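You operate a simulated robot arm through the tools that you are given. There is no shell and no other tool.

Carry out the task below with a simulated two-armed robot. There is one attempt and no reset: what you move stays moved.

JOB
Shake the 5 mm sieve for 5 minutes.
Fine: push the shaker drawer in, set the sieve in the ring, close the lid and wait till it stops.

It is judged by the outcome, as a careful person would: the job done as asked, and still so three seconds after it is handed in. It fails if anything else is knocked over, pushed out of place, dropped, spilled or broken. Lids that push on must go on centred and level and be pressed home; caps that screw on are set level and turned clockwise until they are tight.

ROBOT AND FRAMES
Two 7-joint arms with fingered hands on one trunk that stands fixed in place. Base frame: the origin is at the foot of the trunk, x ahead of it, y to its left, z up. Lengths are in mm, angles in degrees, forces in N, time in s.
The left shoulder is at [50, 214, 869], the right one opposite. With the tool pointing down near the work surface each hand reaches from about 360 to 880 mm from the base axis, measured 20 degrees to its own side. Payload 3 kg a hand.
The tool frame of a hand sits at the grasp point between the pads (the TCP): z along the fingers, y along the line on which they close. The tips reach 26 mm beyond it. The gripper opens to 132 mm; its body begins 73 mm behind the TCP. The gripper is a hand of 3 fingers: y runs from the thumb to the fingers, the wrist lies at [0, 0, -229] in the tool frame, and closing takes about 1.5 s.
Orientation is told as [roll, pitch, yaw] about the base's x, y, z axes, in that order, counted from this pose: with the fingers straight down and closing along the base's y, the tool's x points along the base's -x, its y along +y and its z along -z.

CONTROLS
- The arms move only by the tool step_arm. It takes "left_rows", "right_rows" or both (then of equal length, played together; a hand with none holds still); each is a list of rows, each a list of 3 entries, a list of its own where there are three numbers: the shift along the tool's x, y, z in units of 30 mm (1.0 is 30 mm), then the turn, a rotation vector about the tool's x, y, z in units of 4 degrees (1.0 is 4 degrees), then the closure in counts, from 0 (fully open) to 255 (shut). In form: [[[dx, dy, dz], [ax, ay, az], hand], ...]. A call has 1 to 20 rows; each row shifts and turns the commanded pose from where the row before left it, along the tool's axes as they then stand. A call with a number of a shift or a turn outside -1 to 1 is refused whole. Each row takes 0.2 s and may step no farther than 50 mm and 8.6 degrees from the row before; otherwise, or with a gripper value out of range, the whole call is refused. Where a pose cannot be reached the arm comes as near as it can. A force on the tool above 90 N (or 10 N above the force at the start of the call, whichever is more), or a blocked arm, ends the call early, and 0.2 s more pass. The fingers move at their own pace (about 72 mm/s each) and stop on an object; they squeeze with about 34 N. The grip force told is the motor's: it shows also when the fingers shut on nothing. Time passes only in rows, and 0.2 s behind the last, so rows that do not move let the fingers close. It gives the time, the measured TCP pose, the force on the tool (base axes), the opening and the grip force at its end, in the units of the frame above (readings bear some noise), with the torque about the TCP (base axes, N m) and any sound that the robot's microphone picked up.
- Cameras (640 x 400 px; columns grow to the right, rows downward): "scene" is now at [33.5, 0.5, 1499.6]; the picture's right is [-0.00, -1.00, 0.00], its down [-0.66, 0.00, -0.75] and it looks along [0.75, -0.00, -0.66] (base axes); focal length 280 px, centre (320, 200). "left" rides on the left gripper at [-62, 3, -92] in its tool frame; the picture's right is [-0.05, -1.00, 0.00], its down [0.83, -0.04, -0.56] and it looks along [0.55, -0.03, 0.83] (tool axes); focal length 230 px, centre (320, 200). "right" rides on the right gripper at [61, 3, -92] in its tool frame; the picture's right is [-0.05, 1.00, 0.00], its down [-0.83, -0.04, -0.56] and it looks along [-0.55, -0.03, 0.83] (tool axes); focal length 230 px, centre (320, 200).
- snapshot(camera): a new picture of that camera. The clock stands still meanwhile.
- grasp_type(shape, hand): the hand has 3 fingers and takes this shape, open, in about a second: jaw (thumb against the fingers, like two jaws); tri (thumb and two fingers); tip (a fingertip pinch); poke (one finger out to press); point (the index stretched); flat (the hand flat); cup (the hand cupped); fist (a fist). The gripper value then closes the fingers along that shape, each until it touches; the sizes above hold for jaw. It gives what a move gives, with no picture.
- turn_head(pan, tilt): turns the head with the scene camera to pan (to the left, within 86 degrees either way) and tilt (down, from -29 to 69), counted from straight ahead of the robot. It gives what a move gives.
- locate(camera, pixels): there is no depth. For up to 12 entries [column, row, z] of the newest picture of that camera ("zoom" is the newest enlarged one), the place [x, y] in the base frame at which the ray of that pixel passes the height z, good to about 2 mm. The clock stands still meanwhile.
- close_up(camera, box): a new picture of the part [left, top, right, bottom] of that camera's present view, enlarged. The clock stands still meanwhile.
- sign_off(): hands the job in; it is judged then, once.

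Leave the grippers open and the arms clear of the work at the hand-in unless told otherwise.

The tools are called after ">>>" by a JSON object that holds its "fn" and its "kwargs". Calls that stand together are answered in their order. step_arm: Moves the arms, as the interface text tells. Its arguments: {"type":"object","properties":{"left_rows":{"type":"array","items":{"type":"array"}},"right_rows":{"type":"array","items":{"type":"array"}}},"required":[]} The other tools are called the same way: grasp_type (shape, hand) gives the hand a shape; turn_head (pan, tilt) turns the head that bears the scene camera; snapshot (camera) takes a picture; locate (camera, pixels) gives the place at which the rays of pixels pass given heights; close_up (camera, box) takes an enlarged picture of a part of a camera's view; sign_off () hands the job in.

At the start:

```text
time: 0.0
left_tool_pos: [487.6, 215.1, 1159.9]
left_tcp_rot: [0.0, 0.0, -3.0]
left_force: [0.4, 0.0, -0.5]
left_ft_torque: [-0.01, 0.03, 0.02]
left_finger_gap: 132.0
left_grasp_force: 0.1
left_shape: jaw
right_tool_pos: [537.8, -330.3, 1159.4]
right_tcp_rot: [0.0, 0.0, -2.9]
right_force: [0.1, 0.6, -0.2]
right_ft_torque: [0.0, 0.02, -0.01]
right_finger_gap: 131.9
right_grasp_force: 0.0
right_shape: jaw
head pan, tilt (commanded): [-0.2, 41.6]
```

scene: 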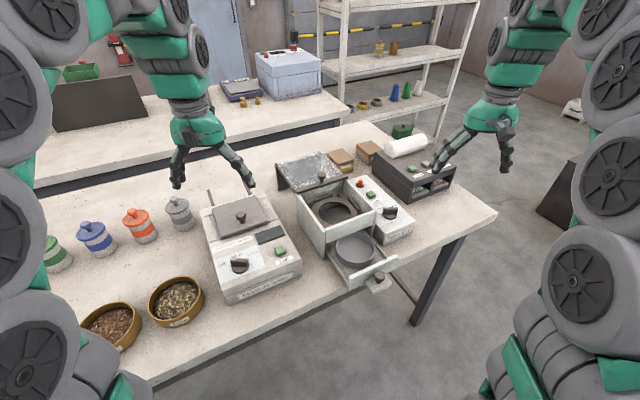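
right: 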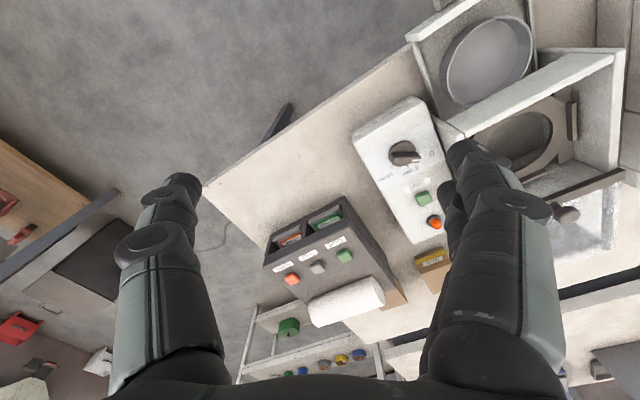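
left: 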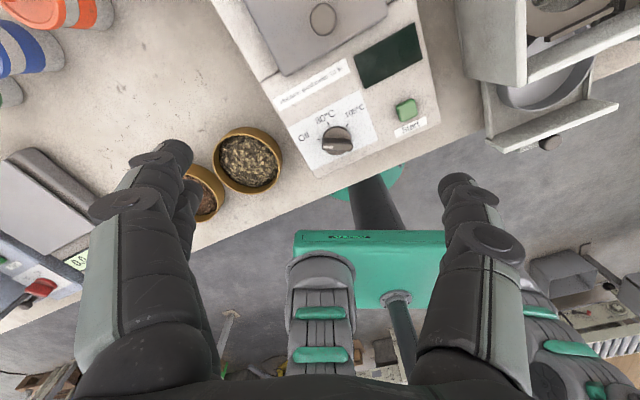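

I see a shaker in the middle (open lid, ring, drawer pulled out towards the robot at about (355,255)), with a control panel to its right. I will take enlarged views first to read the labels and find the sieves.

>>> {"fn": "close_up", "kwargs": {"camera": "scene", "box": [260, 130, 460, 300]}}

>>> {"fn": "close_up", "kwargs": {"camera": "right", "box": [240, 0, 640, 300]}}

>>> {"fn": "close_up", "kwargs": {"camera": "scene", "box": [310, 10, 500, 140]}}

```text
2.35 times, centred on (360, 215) of scene
```

zoom: 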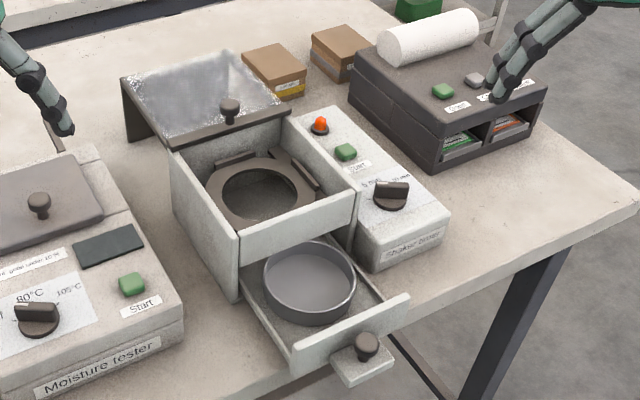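

```text
1.33 times, centred on (440, 150) of right
```

zoom: 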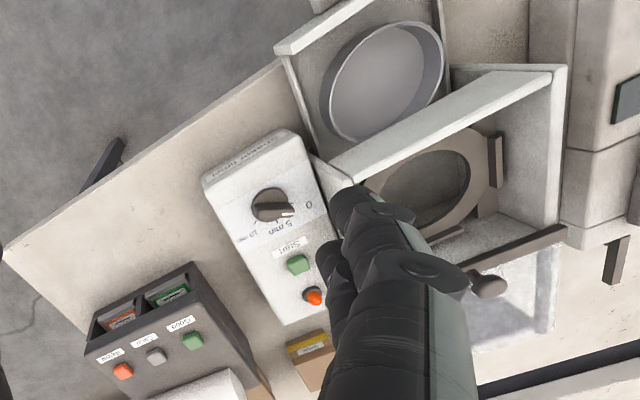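

```text
3.08 times, centred on (405, 75) of scene
```

zoom: 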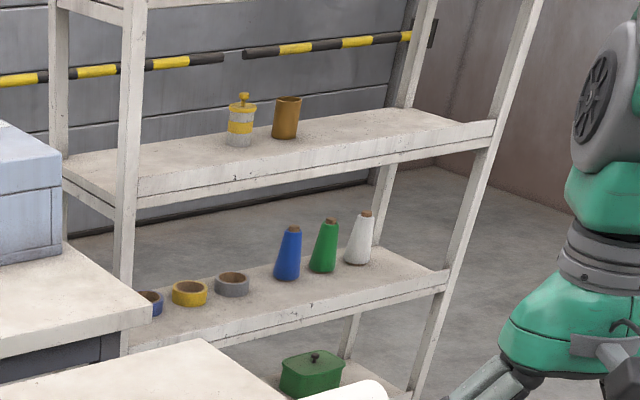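

The shaker has a drawer with a pan, a ring above, a lid tilted open with a knob, and a dial with 0 / 5 min / 10 min plus a green Start. No sieve found yet. I'll turn the head to the left and look around.

>>> {"fn": "turn_head", "kwargs": {"pan": 50, "tilt": 40}}

>>> {"fn": "snapshot", "kwargs": {"camera": "scene"}}

>>> {"fn": "turn_head", "kwargs": {"pan": -50, "tilt": 40}}

>>> {"fn": "snapshot", "kwargs": {"camera": "scene"}}

>>> {"fn": "turn_head", "kwargs": {"pan": 0, "tilt": 60}}

>>> {"fn": "snapshot", "kwargs": {"camera": "scene"}}

```text
time: 1.2
left_tool_pos: [486.8, 215.8, 1160.4]
left_tcp_rot: [0.0, 0.1, -2.9]
left_force: [0.0, -0.1, -0.1]
left_ft_torque: [-0.01, 0.0, 0.04]
left_finger_gap: 131.7
left_grasp_force: 0.1
left_shape: jaw
right_tool_pos: [537.0, -328.6, 1160.0]
right_tcp_rot: [0.0, 0.1, -2.9]
right_force: [0.4, -0.2, -0.9]
right_ft_torque: [0.02, 0.0, 0.01]
right_finger_gap: 131.8
right_grasp_force: 0.1
right_shape: jaw
head pan, tilt (commanded): [50.0, 40.0]
```

```text
taken
```

scene: 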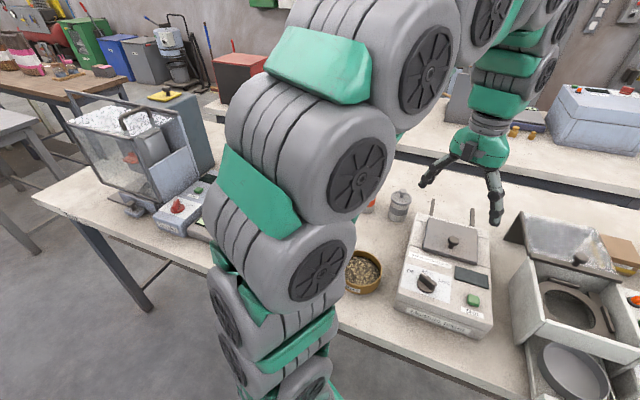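

```text
time: 2.9
left_tool_pos: [487.5, 216.1, 1159.0]
left_tcp_rot: [-0.1, 0.0, -3.0]
left_force: [-0.7, 0.6, -0.3]
left_ft_torque: [0.02, -0.02, 0.02]
left_finger_gap: 131.8
left_grasp_force: 0.0
left_shape: jaw
right_tool_pos: [538.1, -328.3, 1159.5]
right_tcp_rot: [-0.1, -0.1, -3.0]
right_force: [-0.4, -1.2, -0.7]
right_ft_torque: [0.01, 0.01, 0.01]
right_finger_gap: 132.1
right_grasp_force: 0.0
right_shape: jaw
head pan, tilt (commanded): [-50.0, 40.0]
```

```text
taken
```

scene: 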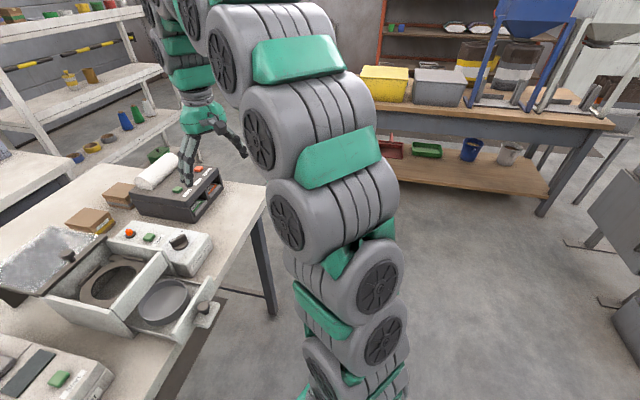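

```text
time: 4.1
left_tool_pos: [487.8, 214.4, 1160.3]
left_tcp_rot: [0.0, -0.1, -2.9]
left_force: [-0.3, 0.2, 0.6]
left_ft_torque: [0.0, -0.01, -0.01]
left_finger_gap: 131.8
left_grasp_force: 0.1
left_shape: jaw
right_tool_pos: [536.9, -329.4, 1160.2]
right_tcp_rot: [0.1, -0.1, -2.8]
right_force: [0.6, -0.4, 0.0]
right_ft_torque: [0.0, -0.01, 0.04]
right_finger_gap: 132.0
right_grasp_force: 0.0
right_shape: jaw
head pan, tilt (commanded): [0.0, 60.0]
```

```text
taken
```

scene: 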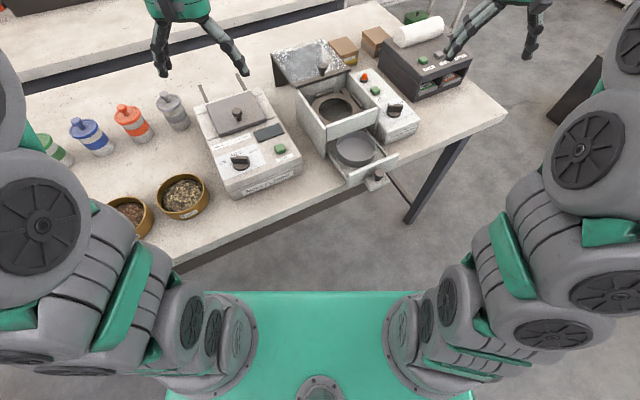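

The two round brass-coloured vessels at about (182,195) and (130,215) hold material and carry labels; these may be the sieves. I'll enlarge them.

>>> {"fn": "close_up", "kwargs": {"camera": "scene", "box": [80, 160, 240, 260]}}

>>> {"fn": "close_up", "kwargs": {"camera": "scene", "box": [260, 30, 420, 190]}}

>>> {"fn": "close_up", "kwargs": {"camera": "left", "box": [100, 80, 320, 240]}}

```text
4.00 times, centred on (160, 210) of scene
```

zoom: 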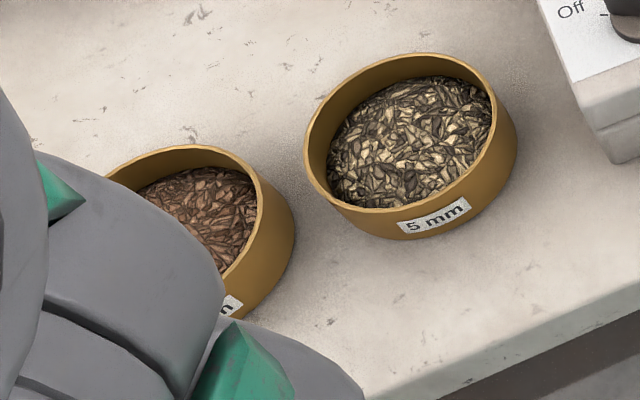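

```text
2.50 times, centred on (340, 110) of scene
```

zoom: 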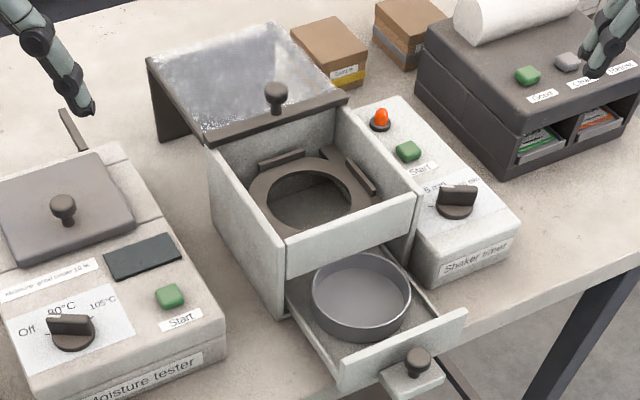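

```text
2.50 times, centred on (210, 160) of left
```

zoom: 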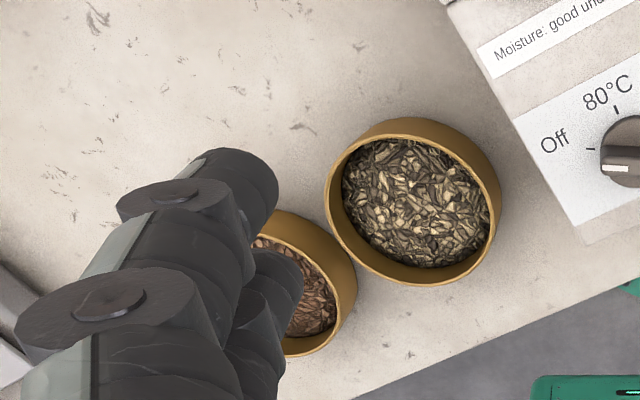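

The right vessel is labelled "5 mm" and holds its sample; it is the sieve to use. Now I'll triangulate heights: sieve rim centre at scene (180,193) and left-camera (247,163), at several heights.

>>> {"fn": "snapshot", "kwargs": {"camera": "scene"}}

>>> {"fn": "snapshot", "kwargs": {"camera": "left"}}

>>> {"fn": "locate", "kwargs": {"camera": "scene", "pixels": [[180, 193, 700], [180, 193, 750], [180, 193, 800], [180, 193, 850], [180, 193, 900], [180, 193, 950]]}}

>>> {"fn": "locate", "kwargs": {"camera": "left", "pixels": [[247, 163, 700], [247, 163, 750], [247, 163, 800], [247, 163, 850], [247, 163, 900], [247, 163, 950]]}}

```text
taken
```

scene: 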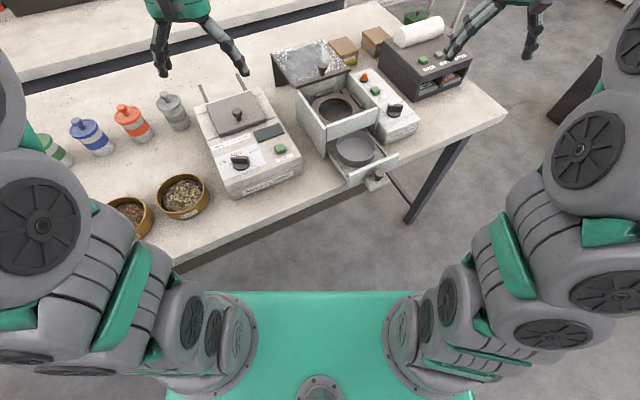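

```text
taken
```

left: 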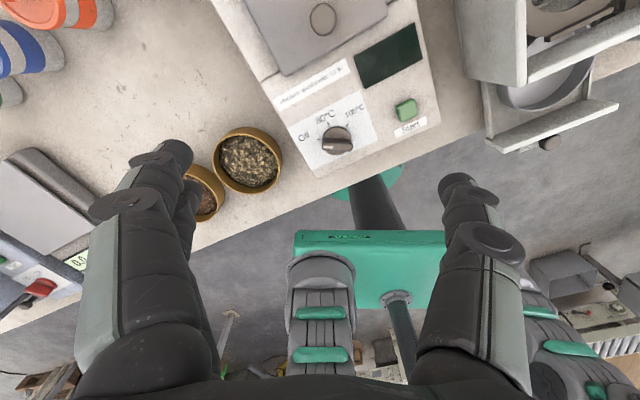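

```text
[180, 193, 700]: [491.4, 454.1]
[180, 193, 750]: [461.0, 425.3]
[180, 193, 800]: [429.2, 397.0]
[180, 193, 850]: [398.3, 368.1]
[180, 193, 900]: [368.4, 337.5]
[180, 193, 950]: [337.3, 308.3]
```

```text
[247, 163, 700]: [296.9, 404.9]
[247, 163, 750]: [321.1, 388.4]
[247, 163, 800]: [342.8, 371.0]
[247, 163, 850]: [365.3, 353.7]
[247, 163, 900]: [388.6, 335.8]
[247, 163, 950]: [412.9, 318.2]
```

The rays cross near z≈885 at about (378, 345) for the sieve rim. Next I measure the shaker's parts with enlarged views from the scene camera.

>>> {"fn": "close_up", "kwargs": {"camera": "scene", "box": [270, 35, 430, 135]}}

>>> {"fn": "close_up", "kwargs": {"camera": "scene", "box": [290, 95, 450, 195]}}

>>> {"fn": "snapshot", "kwargs": {"camera": "right"}}

```text
4.00 times, centred on (350, 85) of scene
```

zoom: 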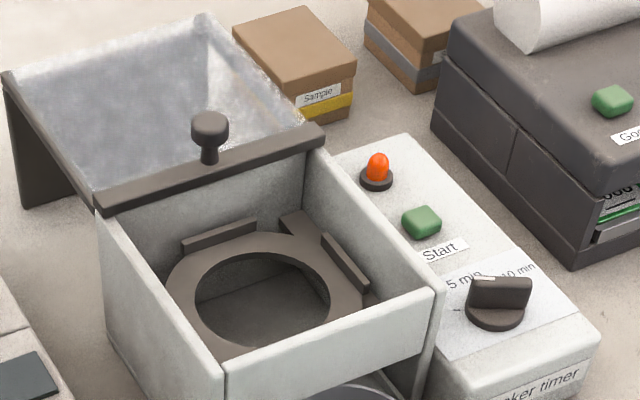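

```text
4.00 times, centred on (370, 145) of scene
```

zoom: 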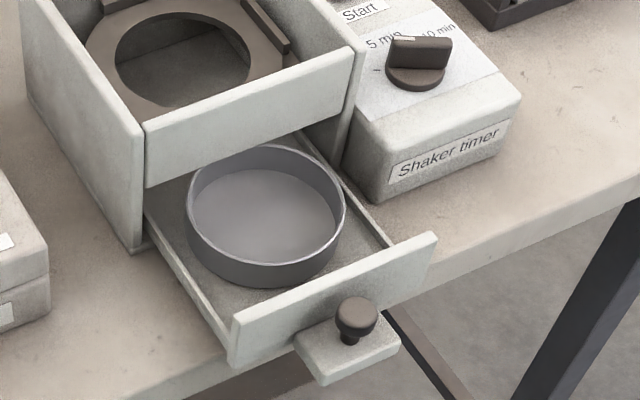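

```text
taken
```

right: 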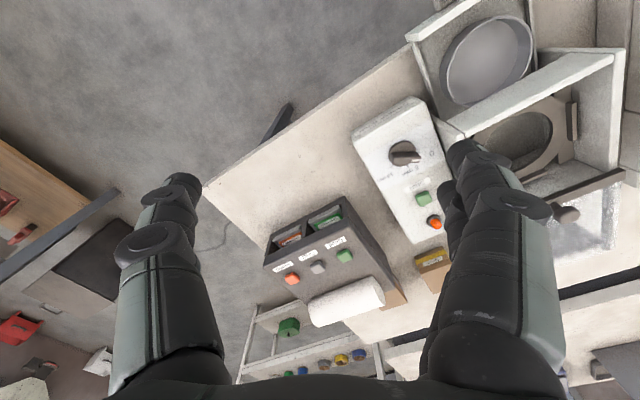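

The lid looks like a sliding glass cover slid back behind the box, with its knob on the front bar. I'll triangulate start button (scene 375,90 / right 423,198), dial (394,109 / 404,153), lid knob (322.5,67 / 567,213) and the drawer knob (379,174 / left 551,143).

>>> {"fn": "locate", "kwargs": {"camera": "scene", "pixels": [[375.3, 90.3, 850], [375.3, 90.3, 900], [375.3, 90.3, 950], [394.5, 108.7, 850], [394.5, 108.7, 900], [394.5, 108.7, 950], [322.5, 67.5, 950], [322.5, 67.5, 1000], [322.5, 67.5, 1050], [379, 174, 850], [379, 174, 900], [379, 174, 950]]}}

>>> {"fn": "locate", "kwargs": {"camera": "right", "pixels": [[423, 198, 850], [423, 198, 900], [423, 198, 950], [404, 153, 850], [404, 153, 900], [404, 153, 950], [567, 213, 950], [567, 213, 1000], [567, 213, 1050]]}}

>>> {"fn": "locate", "kwargs": {"camera": "left", "pixels": [[551, 143, 850], [551, 143, 900], [551, 143, 950]]}}

```text
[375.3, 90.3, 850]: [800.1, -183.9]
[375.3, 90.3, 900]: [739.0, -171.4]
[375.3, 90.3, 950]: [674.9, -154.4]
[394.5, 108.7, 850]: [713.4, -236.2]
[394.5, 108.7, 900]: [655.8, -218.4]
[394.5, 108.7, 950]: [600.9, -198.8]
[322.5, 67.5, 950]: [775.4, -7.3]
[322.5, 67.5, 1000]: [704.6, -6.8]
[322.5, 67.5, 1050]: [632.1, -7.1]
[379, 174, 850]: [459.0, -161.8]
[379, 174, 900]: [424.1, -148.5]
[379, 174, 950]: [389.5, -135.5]
```

```text
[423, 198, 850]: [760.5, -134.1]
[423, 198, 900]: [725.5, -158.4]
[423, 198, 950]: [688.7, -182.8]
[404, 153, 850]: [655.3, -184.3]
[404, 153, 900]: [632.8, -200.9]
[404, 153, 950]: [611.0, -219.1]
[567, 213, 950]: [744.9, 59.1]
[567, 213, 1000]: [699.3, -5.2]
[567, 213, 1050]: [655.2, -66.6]
```

```text
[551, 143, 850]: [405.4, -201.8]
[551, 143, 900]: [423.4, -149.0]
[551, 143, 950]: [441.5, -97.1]
```

Drawer knob ≈ (424,-149,900), lid knob ≈ (702,-6,1000), so the shaker axis is yawed about 27°. I'll take stronger enlargements of the ring area and the sieve for sizing.

>>> {"fn": "close_up", "kwargs": {"camera": "scene", "box": [290, 60, 390, 135]}}

>>> {"fn": "close_up", "kwargs": {"camera": "scene", "box": [145, 165, 225, 225]}}

>>> {"fn": "close_up", "kwargs": {"camera": "left", "box": [190, 110, 310, 190]}}

>>> {"fn": "close_up", "kwargs": {"camera": "right", "box": [400, 0, 640, 180]}}

>>> {"fn": "close_up", "kwargs": {"camera": "left", "box": [440, 0, 640, 160]}}

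```text
5.33 times, centred on (340, 98) of scene
```

zoom: 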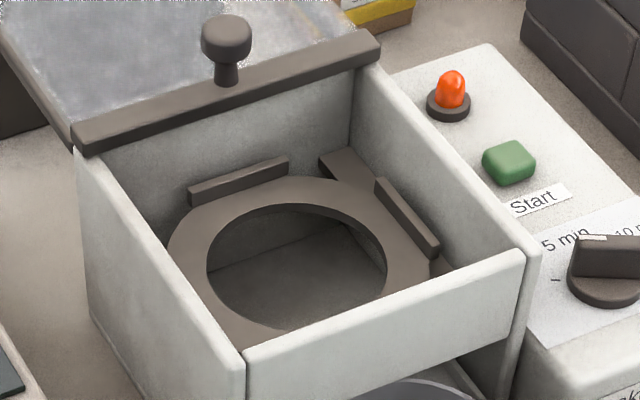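

```text
6.67 times, centred on (185, 195) of scene
```

zoom: 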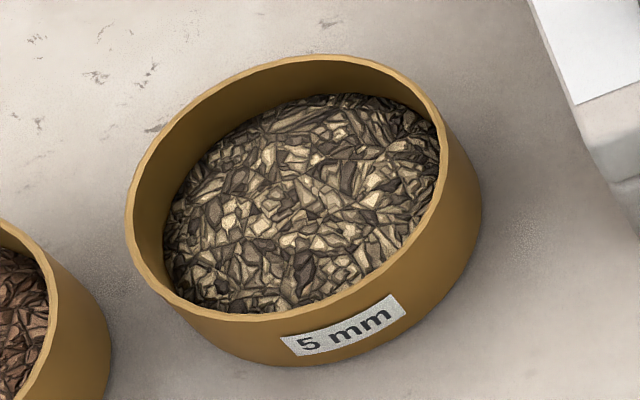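

```text
5.00 times, centred on (250, 150) of left
```

zoom: 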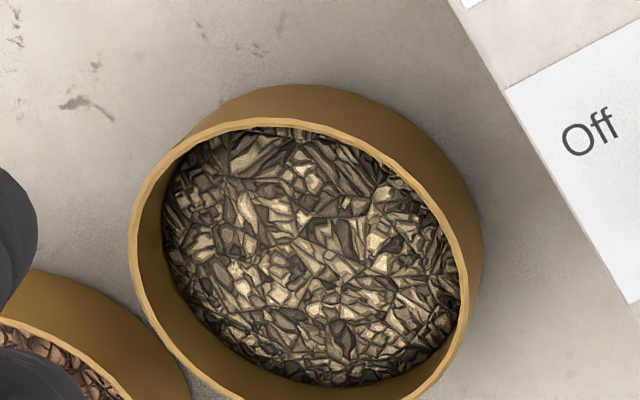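

```text
2.22 times, centred on (520, 90) of right
```

zoom: 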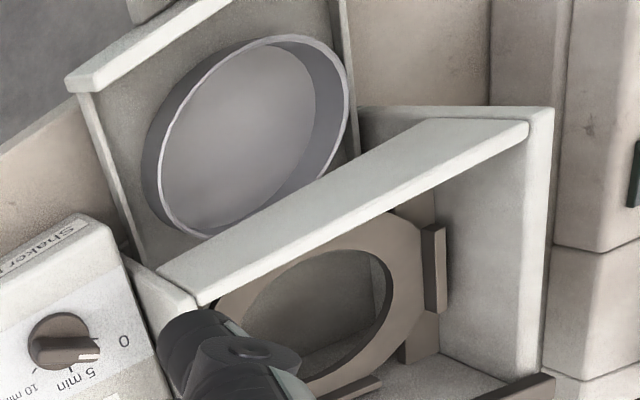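

```text
2.50 times, centred on (540, 80) of left
```

zoom: 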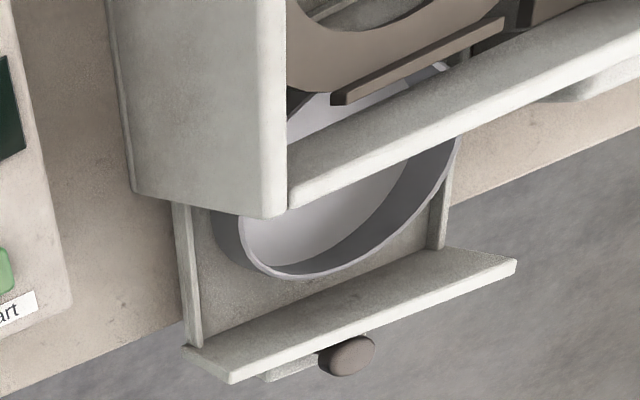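

The ring has guide bars at its four sides; the corners of the box are free, so I plan to hold the sieve across a diagonal. Now measuring the sieve rim points in both pictures at z=870–890.

>>> {"fn": "locate", "kwargs": {"camera": "scene", "pixels": [[156.1, 197.3, 870], [204.0, 188.3, 870], [179.8, 173.6, 870], [182, 211, 870], [156.1, 197.3, 890], [204.0, 188.3, 890], [179.8, 173.6, 890], [182, 211, 890], [130, 215, 890], [230, 198, 840]]}}

>>> {"fn": "locate", "kwargs": {"camera": "left", "pixels": [[212, 156, 870], [279.4, 168, 870], [237, 133.6, 870], [263.6, 189.8, 870], [212, 156, 890], [279.4, 168, 890], [237, 133.6, 890], [263.6, 189.8, 890]]}}

```text
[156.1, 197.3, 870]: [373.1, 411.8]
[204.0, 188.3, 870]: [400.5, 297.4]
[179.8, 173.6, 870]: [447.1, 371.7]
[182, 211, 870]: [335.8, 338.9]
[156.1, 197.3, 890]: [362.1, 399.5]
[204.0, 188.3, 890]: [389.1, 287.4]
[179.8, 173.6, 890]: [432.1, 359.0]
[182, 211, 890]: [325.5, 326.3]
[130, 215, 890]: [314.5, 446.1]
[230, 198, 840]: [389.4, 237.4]
```

```text
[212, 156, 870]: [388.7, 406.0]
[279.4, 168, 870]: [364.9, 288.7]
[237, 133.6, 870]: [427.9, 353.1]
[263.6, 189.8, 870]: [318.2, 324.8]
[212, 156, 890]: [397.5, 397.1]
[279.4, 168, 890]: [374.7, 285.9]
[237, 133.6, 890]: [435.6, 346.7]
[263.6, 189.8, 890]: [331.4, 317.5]
```

Sieve outer diameter ≈ 117 mm, rim ≈ 882 mm at about (381,343): it fits the open jaw. Now the box corners, for the shaker's pose.

>>> {"fn": "locate", "kwargs": {"camera": "scene", "pixels": [[325.6, 127.1, 940], [325.6, 127.1, 960], [325.6, 127.1, 980], [378.5, 108.3, 940], [378.5, 108.3, 960], [378.5, 108.3, 980], [295, 86.8, 960], [349.4, 69.9, 960]]}}

>>> {"fn": "locate", "kwargs": {"camera": "left", "pixels": [[526.8, 84.8, 940], [526.8, 84.8, 960], [526.8, 84.8, 980]]}}

>>> {"fn": "locate", "kwargs": {"camera": "right", "pixels": [[615, 57, 940], [615, 57, 960], [615, 57, 980], [454.7, 128.3, 940], [454.7, 128.3, 960], [454.7, 128.3, 980]]}}

```text
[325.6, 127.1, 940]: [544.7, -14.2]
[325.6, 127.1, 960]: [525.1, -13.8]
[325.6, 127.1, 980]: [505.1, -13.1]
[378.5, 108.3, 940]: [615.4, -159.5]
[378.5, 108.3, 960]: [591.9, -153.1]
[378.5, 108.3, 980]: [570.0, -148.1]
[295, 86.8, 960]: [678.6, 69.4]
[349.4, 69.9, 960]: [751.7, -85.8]
```

```text
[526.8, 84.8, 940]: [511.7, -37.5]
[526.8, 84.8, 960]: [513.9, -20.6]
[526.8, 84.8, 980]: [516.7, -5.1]
```

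```text
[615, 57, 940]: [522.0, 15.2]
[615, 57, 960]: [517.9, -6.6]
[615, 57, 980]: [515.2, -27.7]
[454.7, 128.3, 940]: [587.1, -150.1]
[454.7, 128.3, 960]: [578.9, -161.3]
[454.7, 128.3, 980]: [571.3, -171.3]
```

The box: front-left top corner (516,-14,968), front-right about (580,-156), axis yaw ≈ 26°, top at z≈968. I'll first bring the right hand, turned to yaw 26°, above the drawer knob at (424,-149), staying high at z≈1020.

>>> {"fn": "step_arm", "kwargs": {"right_rows": [[[0, 0, 0.583], [0, 0, -0.906], 0], [[0, 0, 0.583], [0, 0, -0.906], 0], [[0, 0, 0.583], [0, 0, -0.906], 0], [[0, 0, 0.583], [0, 0, -0.906], 0], [[0, 0, 0.583], [0, 0, -0.906], 0], [[0, 0, 0.583], [0, 0, -0.906], 0], [[0, 0, 0.583], [0, 0, -0.906], 0], [[0, 0, 0.583], [0, 0, -0.906], 0], [[0.098, 0.883, 0], [0, 0, 0], 0], [[0.098, 0.883, 0], [0, 0, 0], 0], [[0.098, 0.883, 0], [0, 0, 0], 0], [[0.098, 0.883, 0], [0, 0, 0], 0], [[0.098, 0.883, 0], [0, 0, 0], 0], [[0.098, 0.883, 0], [0, 0, 0], 0], [[0.098, 0.883, 0], [0, 0, 0], 0], [[0.098, 0.883, 0], [0, 0, 0], 0], [[0, 0, 0], [0, 0, 0], 0]]}}

>>> {"fn": "snapshot", "kwargs": {"camera": "scene"}}

>>> {"fn": "snapshot", "kwargs": {"camera": "right"}}

```text
time: 7.7
left_tool_pos: [488.1, 215.2, 1160.7]
left_tcp_rot: [-0.1, 0.1, -2.9]
left_force: [-0.3, 0.2, 0.2]
left_ft_torque: [0.04, 0.02, 0.0]
left_finger_gap: 132.1
left_grasp_force: 0.0
left_shape: jaw
right_tool_pos: [422.0, -148.1, 1020.0]
right_tcp_rot: [0.0, 0.0, 26.1]
right_force: [0.1, -0.9, -0.5]
right_ft_torque: [-0.01, 0.01, 0.03]
right_finger_gap: 131.9
right_grasp_force: 0.1
right_shape: jaw
head pan, tilt (commanded): [0.0, 60.0]
```

```text
taken
```

scene: 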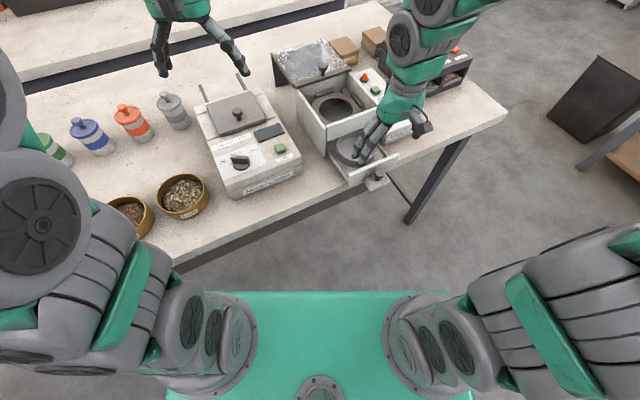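

```text
taken
```

right: 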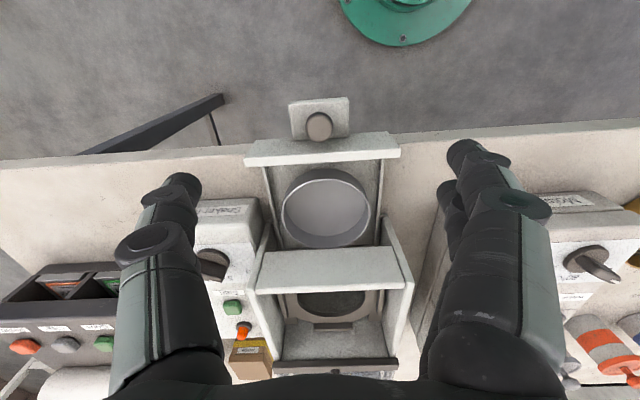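

The right hand is above the knob, aligned with the shaker. The knob shows at right-camera pixel (319,124). I'll enlarge and locate knob and ledge.

>>> {"fn": "close_up", "kwargs": {"camera": "right", "box": [220, 80, 420, 205]}}

>>> {"fn": "locate", "kwargs": {"camera": "right", "pixels": [[319, 124, 880], [319, 124, 900], [319, 124, 920]]}}

>>> {"fn": "close_up", "kwargs": {"camera": "scene", "box": [330, 140, 410, 200]}}

```text
3.20 times, centred on (320, 142) of right
```

zoom: 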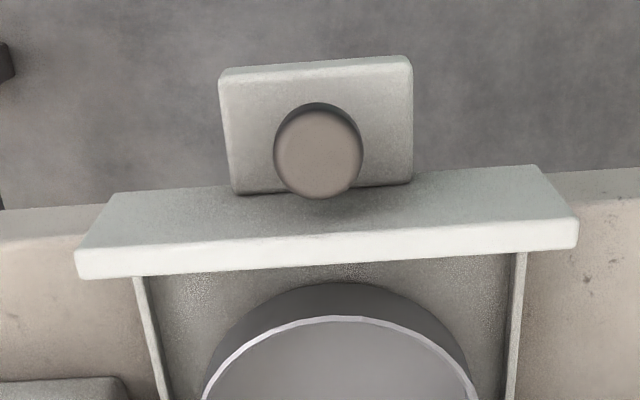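

```text
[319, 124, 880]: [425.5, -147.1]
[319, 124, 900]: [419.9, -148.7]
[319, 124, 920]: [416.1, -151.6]
```

```text
6.67 times, centred on (370, 170) of scene
```

zoom: 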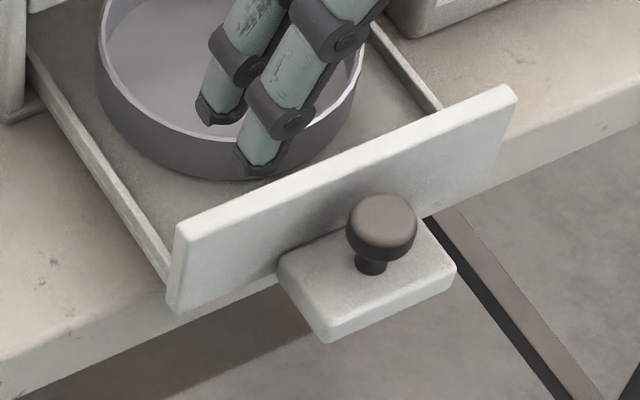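

Knob top is at about (425,-149,900), its ledge ≈ 865. I check the drawer panel's front edge position relative to the knob before going down.

>>> {"fn": "close_up", "kwargs": {"camera": "right", "box": [220, 80, 420, 205]}}

>>> {"fn": "locate", "kwargs": {"camera": "zoom", "pixels": [[430, 172, 900], [430, 172, 910], [220, 185, 900], [318, 155, 900], [318, 60, 865], [225, 75, 865], [408, 60, 865], [320, 270, 900], [75, 260, 900], [578, 230, 900]]}}

>>> {"fn": "locate", "kwargs": {"camera": "scene", "pixels": [[347.5, 173.5, 890], [347.5, 173.5, 900], [347.5, 173.5, 910], [397.5, 153.5, 890], [397.5, 153.5, 900], [397.5, 153.5, 910], [379.3, 171.8, 890], [379.3, 171.8, 900]]}}

```text
3.20 times, centred on (320, 142) of right
```

zoom: 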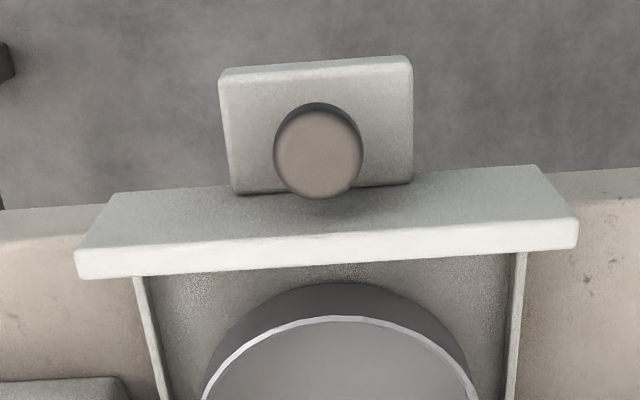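

```text
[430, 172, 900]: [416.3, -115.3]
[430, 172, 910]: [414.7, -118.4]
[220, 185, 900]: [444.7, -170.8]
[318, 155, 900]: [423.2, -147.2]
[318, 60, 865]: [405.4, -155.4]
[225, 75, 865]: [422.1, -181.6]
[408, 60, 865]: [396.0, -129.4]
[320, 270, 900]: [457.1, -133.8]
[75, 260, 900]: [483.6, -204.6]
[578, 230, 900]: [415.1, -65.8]
```

```text
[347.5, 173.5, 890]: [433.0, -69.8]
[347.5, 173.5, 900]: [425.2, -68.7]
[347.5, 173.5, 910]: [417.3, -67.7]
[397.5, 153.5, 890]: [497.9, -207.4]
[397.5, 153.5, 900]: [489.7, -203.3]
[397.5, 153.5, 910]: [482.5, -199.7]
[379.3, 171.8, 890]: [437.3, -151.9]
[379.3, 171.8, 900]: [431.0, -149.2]
```

The panel's front face is about 28 mm ahead of the knob centre, so I will go down with the hand 6 mm short of the knob centre, to z≈900, and then check.

>>> {"fn": "step_arm", "kwargs": {"right_rows": [[[0.127, -0.03, 0.667], [0, 0, 0], 0], [[0, 0, 0.667], [0, 0, 0], 0], [[0, 0, 0.667], [0, 0, 0], 0], [[0, 0, 0.667], [0, 0, 0], 0], [[0, 0, 0.667], [0, 0, 0], 0], [[0, 0, 0.667], [0, 0, 0], 0], [[0, 0, 0], [0, 0, 0], 0]]}}

>>> {"fn": "snapshot", "kwargs": {"camera": "right"}}

>>> {"fn": "close_up", "kwargs": {"camera": "scene", "box": [320, 120, 440, 200]}}

```text
time: 9.3
left_tool_pos: [487.8, 215.4, 1161.4]
left_tcp_rot: [0.0, 0.1, -2.9]
left_force: [0.9, 0.0, 0.5]
left_ft_torque: [0.0, -0.01, -0.01]
left_finger_gap: 131.8
left_grasp_force: 0.0
left_shape: jaw
right_tool_pos: [420.8, -151.4, 899.7]
right_tcp_rot: [-0.1, 0.0, 26.0]
right_force: [-1.1, 0.0, -0.1]
right_ft_torque: [0.01, 0.0, -0.01]
right_finger_gap: 131.8
right_grasp_force: 0.0
right_shape: jaw
head pan, tilt (commanded): [0.0, 60.0]
```

```text
taken
```

right: 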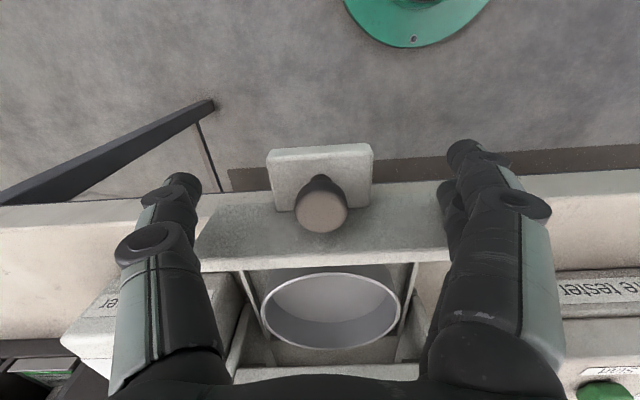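

```text
5.00 times, centred on (380, 160) of scene
```

zoom: 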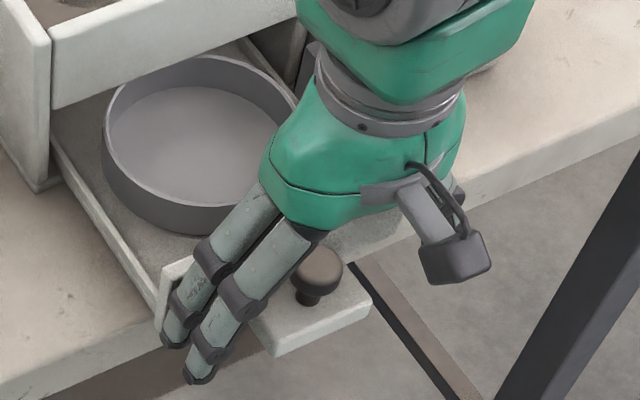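

No contact force; the fingers straddle the knob. Now I close the right hand on the knob.

>>> {"fn": "step_arm", "kwargs": {"right_rows": [[[0, 0, 0], [0, 0, 0], 255], [[0, 0, 0], [0, 0, 0], 255], [[0, 0, 0], [0, 0, 0], 255], [[0, 0, 0], [0, 0, 0], 255], [[0, 0, 0], [0, 0, 0], 255], [[0, 0, 0], [0, 0, 0], 255]]}}

>>> {"fn": "close_up", "kwargs": {"camera": "scene", "box": [320, 120, 440, 200]}}

>>> {"fn": "snapshot", "kwargs": {"camera": "right"}}

```text
time: 10.7
left_tool_pos: [487.6, 215.5, 1160.9]
left_tcp_rot: [0.1, 0.1, -2.8]
left_force: [0.0, -0.3, 0.0]
left_ft_torque: [0.02, -0.03, -0.02]
left_finger_gap: 132.0
left_grasp_force: 0.0
left_shape: jaw
right_tool_pos: [419.8, -151.9, 900.7]
right_tcp_rot: [0.0, -0.2, 26.0]
right_force: [-1.5, 6.5, 22.3]
right_ft_torque: [0.35, 0.22, 0.1]
right_finger_gap: 42.4
right_grasp_force: 34.1
right_shape: jaw
head pan, tilt (commanded): [0.0, 60.0]
```

```text
5.00 times, centred on (380, 160) of scene
```

zoom: 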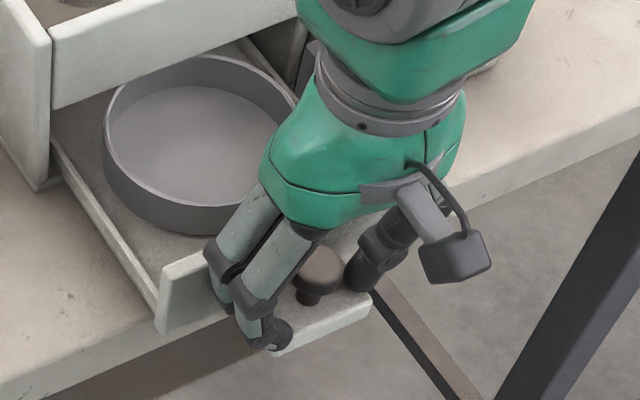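

```text
taken
```

right: 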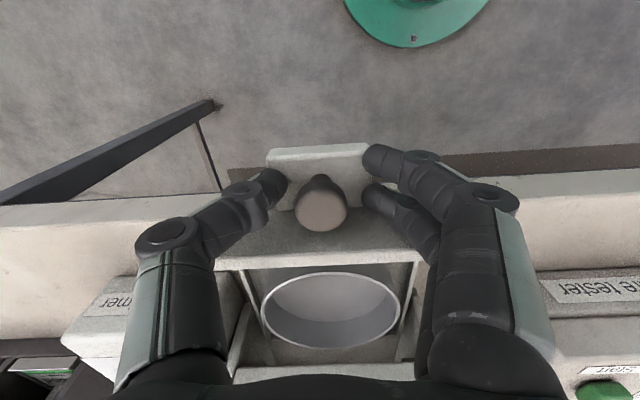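

The tips touched the ledge (22 N upward), gap 42 mm: not on the knob yet. I open a bit, rise 14 mm, and close again.

>>> {"fn": "step_arm", "kwargs": {"right_rows": [[[0, 0, 0], [0, 0, 0], 120], [[0, 0, -0.23], [0, 0, 0], 120], [[0, 0, -0.23], [0, 0, 0], 120], [[0, 0, 0], [0, 0, 0], 255], [[0, 0, 0], [0, 0, 0], 255], [[0, 0, 0], [0, 0, 0], 255], [[0, 0, 0], [0, 0, 0], 255], [[0, 0, 0], [0, 0, 0], 255]]}}

>>> {"fn": "close_up", "kwargs": {"camera": "scene", "box": [320, 120, 440, 200]}}

>>> {"fn": "snapshot", "kwargs": {"camera": "right"}}

```text
time: 12.5
left_tool_pos: [489.5, 215.5, 1159.7]
left_tcp_rot: [0.1, 0.0, -2.9]
left_force: [-0.1, -0.5, -0.4]
left_ft_torque: [-0.01, 0.02, -0.04]
left_finger_gap: 132.0
left_grasp_force: 0.0
left_shape: jaw
right_tool_pos: [420.2, -151.2, 913.5]
right_tcp_rot: [0.0, 0.0, 26.0]
right_force: [0.6, -0.7, -6.8]
right_ft_torque: [-0.01, 0.03, -0.03]
right_finger_gap: 14.6
right_grasp_force: 33.8
right_shape: jaw
head pan, tilt (commanded): [0.0, 60.0]
```

```text
5.00 times, centred on (380, 160) of scene
```

zoom: 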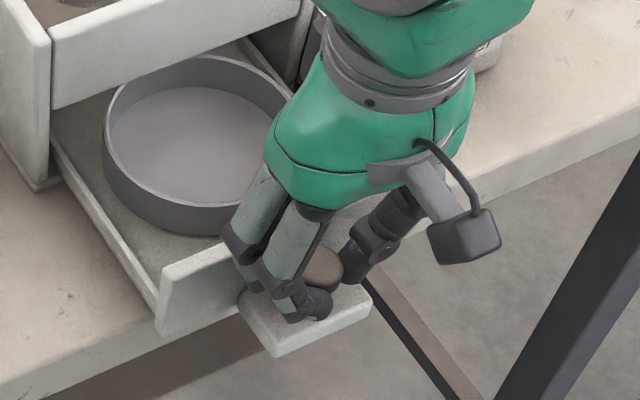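

```text
taken
```

right: 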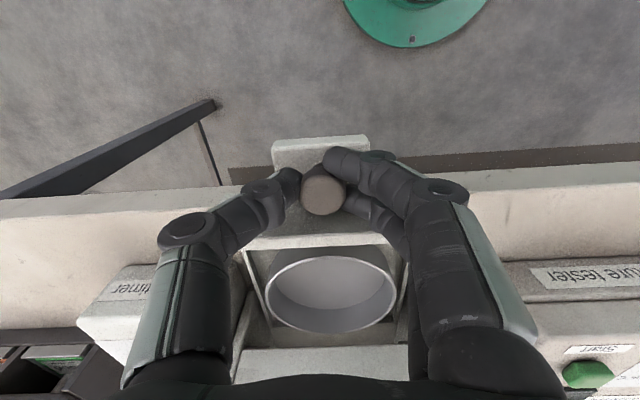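

The fingers hold the knob's stem (gap 14.6 mm). Now I push the drawer along its axis, 10 mm per row, 80 mm first.

>>> {"fn": "step_arm", "kwargs": {"right_rows": [[[-0.17, 0, 0], [0, 0, 0], 255], [[-0.33, 0, 0], [0, 0, 0], 255], [[-0.33, 0, 0], [0, 0, 0], 255], [[-0.33, 0, 0], [0, 0, 0], 255], [[-0.33, 0, 0], [0, 0, 0], 255], [[-0.33, 0, 0], [0, 0, 0], 255], [[-0.33, 0, 0], [0, 0, 0], 255], [[-0.33, 0, 0], [0, 0, 0], 255], [[-0.17, 0, 0], [0, 0, 0], 255], [[0, 0, 0], [0, 0, 0], 255]]}}

>>> {"fn": "close_up", "kwargs": {"camera": "scene", "box": [290, 80, 450, 180]}}

>>> {"fn": "snapshot", "kwargs": {"camera": "right"}}

```text
time: 14.7
left_tool_pos: [486.6, 215.1, 1159.3]
left_tcp_rot: [0.0, 0.1, -2.9]
left_force: [0.3, 0.2, -0.5]
left_ft_torque: [-0.01, -0.01, 0.03]
left_finger_gap: 131.8
left_grasp_force: 0.2
left_shape: jaw
right_tool_pos: [490.8, -116.4, 914.6]
right_tcp_rot: [0.0, 0.0, 26.0]
right_force: [-1.5, 2.7, -7.9]
right_ft_torque: [0.11, 0.01, 0.05]
right_finger_gap: 13.5
right_grasp_force: 34.0
right_shape: jaw
head pan, tilt (commanded): [0.0, 60.0]
```

```text
4.00 times, centred on (370, 130) of scene
```

zoom: 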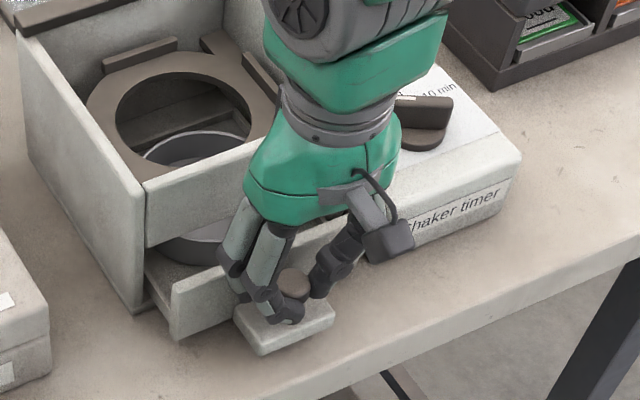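

```text
taken
```

right: 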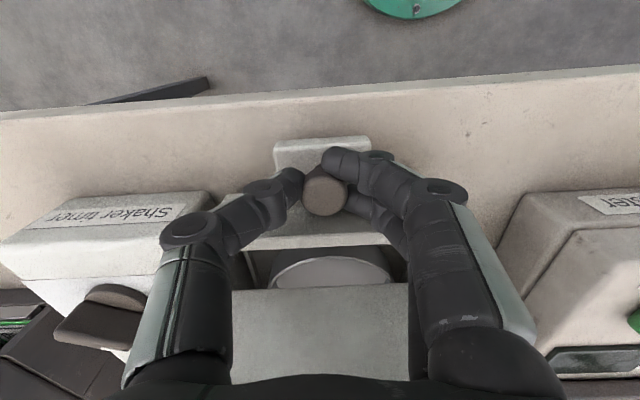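

Drawer moves freely (force small). I continue 25 mm in 5 mm steps.

>>> {"fn": "step_arm", "kwargs": {"right_rows": [[[-0.17, 0, 0], [0, 0, 0], 255], [[-0.17, 0, 0], [0, 0, 0], 255], [[-0.17, 0, 0], [0, 0, 0], 255], [[-0.17, 0, 0], [0, 0, 0], 255], [[-0.17, 0, 0], [0, 0, 0], 255], [[0, 0, 0], [0, 0, 0], 255]]}}

>>> {"fn": "close_up", "kwargs": {"camera": "scene", "box": [290, 80, 450, 180]}}

>>> {"fn": "close_up", "kwargs": {"camera": "left", "box": [440, 0, 640, 160]}}

```text
time: 16.1
left_tool_pos: [487.8, 215.1, 1159.5]
left_tcp_rot: [0.0, -0.1, -2.9]
left_force: [0.0, 0.2, -0.5]
left_ft_torque: [0.02, 0.03, 0.01]
left_finger_gap: 132.0
left_grasp_force: 0.2
left_shape: jaw
right_tool_pos: [514.5, -104.9, 914.2]
right_tcp_rot: [-0.1, 0.0, 25.9]
right_force: [-4.2, 5.1, -11.9]
right_ft_torque: [0.16, 0.04, 0.02]
right_finger_gap: 13.4
right_grasp_force: 34.4
right_shape: jaw
head pan, tilt (commanded): [0.0, 60.0]
```

```text
4.00 times, centred on (370, 130) of scene
```

zoom: 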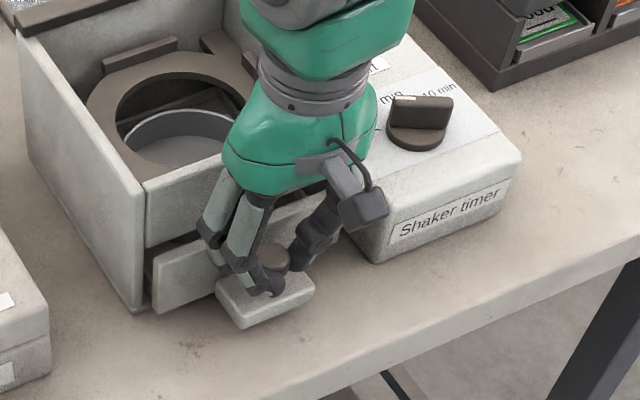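

```text
2.50 times, centred on (540, 80) of left
```

zoom: 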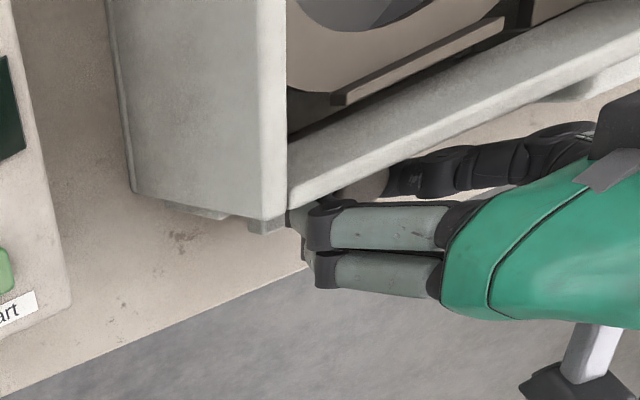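

Only about 10 mm remain. I go on in 3 mm steps.

>>> {"fn": "step_arm", "kwargs": {"right_rows": [[[-0.1, 0, 0], [0, 0, 0], 255], [[-0.1, 0, 0], [0, 0, 0], 255], [[-0.1, 0, 0], [0, 0, 0], 255], [[0, 0, 0], [0, 0, 0], 255]]}}

>>> {"fn": "close_up", "kwargs": {"camera": "scene", "box": [310, 100, 410, 170]}}

>>> {"fn": "close_up", "kwargs": {"camera": "left", "box": [460, 30, 600, 120]}}

```text
time: 17.1
left_tool_pos: [487.6, 214.9, 1160.7]
left_tcp_rot: [0.0, 0.1, -3.0]
left_force: [0.6, 0.0, -0.9]
left_ft_torque: [0.0, 0.02, 0.01]
left_finger_gap: 131.9
left_grasp_force: 0.0
left_shape: jaw
right_tool_pos: [522.3, -101.9, 913.7]
right_tcp_rot: [-0.1, 0.2, 25.9]
right_force: [-27.6, -3.3, 2.7]
right_ft_torque: [0.09, 0.48, 0.19]
right_finger_gap: 13.3
right_grasp_force: 33.8
right_shape: jaw
head pan, tilt (commanded): [0.0, 60.0]
```

```text
5.71 times, centred on (360, 135) of scene
```

zoom: 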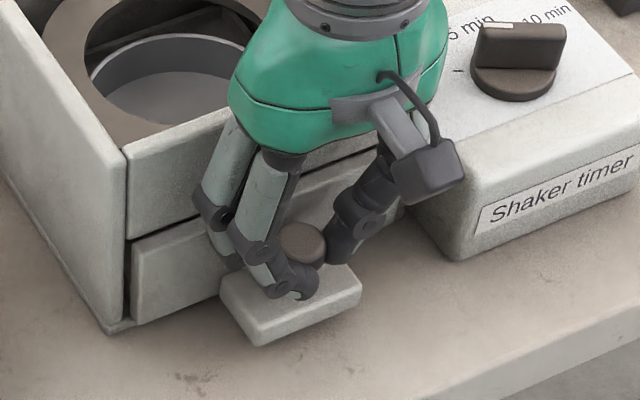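

```text
4.44 times, centred on (530, 75) of left
```

zoom: 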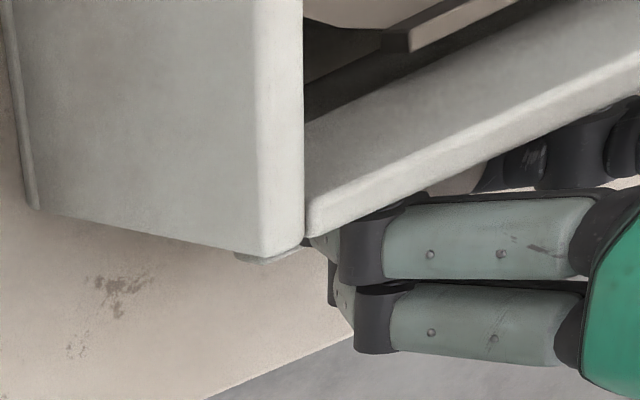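

Force rose to 28 N: the drawer seems to be at its stop (moved 113 mm). I open a little, back off, and lift to check.

>>> {"fn": "step_arm", "kwargs": {"right_rows": [[[0, 0, 0], [0, 0, 0], 150], [[0, 0, 0], [0, 0, 0], 150], [[0, 0, 0], [0, 0, 0], 150], [[0.17, 0, 0], [0, 0, 0], 150], [[0.17, 0, -0.3], [0, 0, 0], 150], [[0.17, 0, -0.5], [0, 0, 0], 150], [[0.5, 0, -0.6], [0, 0, 0], 150], [[0.8, 0, -0.6], [0, 0, 0], 150], [[0.8, 0, -0.6], [0, 0, 0], 120], [[0, 0, -0.6], [0, 0, 0], 60], [[0, 0, -0.6], [0, 0, 0], 0], [[0, 0, 0], [0, 0, 0], 0]]}}

>>> {"fn": "close_up", "kwargs": {"camera": "scene", "box": [290, 80, 430, 180]}}

>>> {"fn": "close_up", "kwargs": {"camera": "left", "box": [440, 0, 640, 160]}}

>>> {"fn": "snapshot", "kwargs": {"camera": "right"}}

```text
time: 19.7
left_tool_pos: [487.4, 215.9, 1159.4]
left_tcp_rot: [0.1, 0.0, -2.9]
left_force: [-0.4, -0.3, -0.2]
left_ft_torque: [0.0, 0.03, -0.04]
left_finger_gap: 132.0
left_grasp_force: 0.0
left_shape: jaw
right_tool_pos: [452.4, -135.6, 1027.6]
right_tcp_rot: [-0.1, 0.0, 26.0]
right_force: [1.0, -0.3, 1.1]
right_ft_torque: [-0.02, 0.01, 0.01]
right_finger_gap: 131.8
right_grasp_force: 0.0
right_shape: jaw
head pan, tilt (commanded): [0.0, 60.0]
```

```text
4.00 times, centred on (360, 130) of scene
```

zoom: 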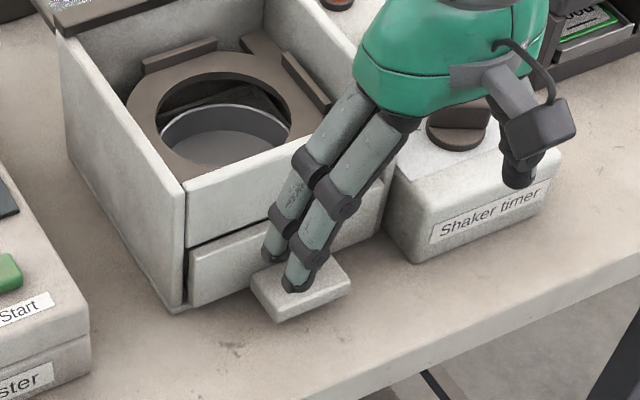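

```text
2.50 times, centred on (540, 80) of left
```

zoom: 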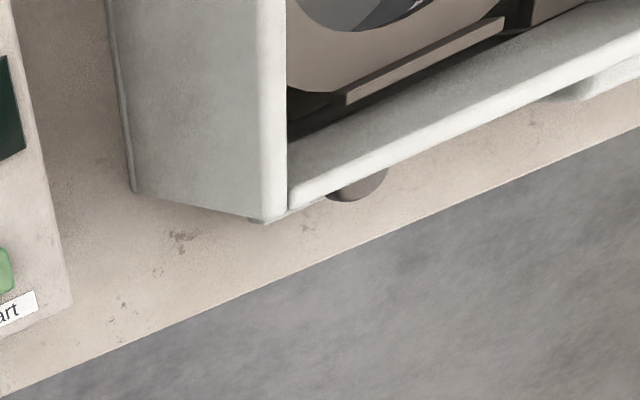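

```text
taken
```

right: 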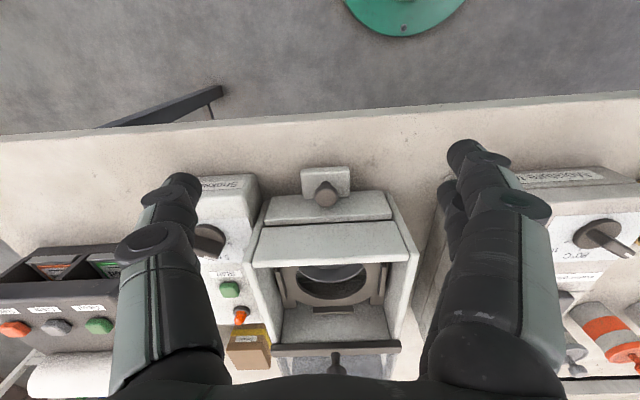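

The drawer looks nearly flush. I'll move the right hand back a little and enlarge to check for a remaining gap.

>>> {"fn": "close_up", "kwargs": {"camera": "right", "box": [235, 150, 435, 275]}}

>>> {"fn": "close_up", "kwargs": {"camera": "scene", "box": [320, 120, 400, 165]}}

```text
3.20 times, centred on (335, 212) of right
```

zoom: 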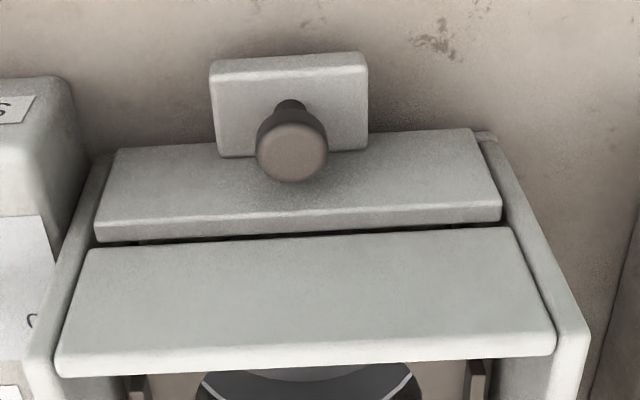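

```text
8.00 times, centred on (360, 142) of scene
```

zoom: 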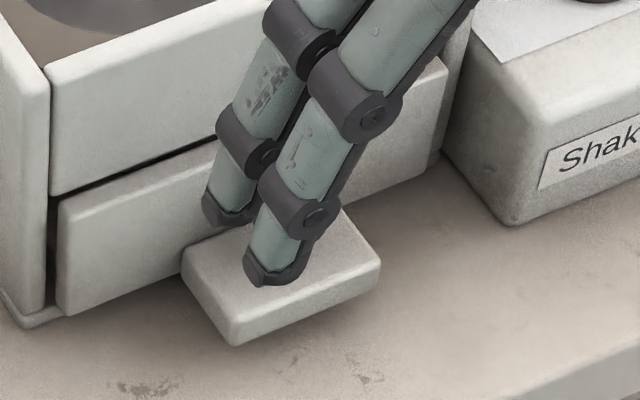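

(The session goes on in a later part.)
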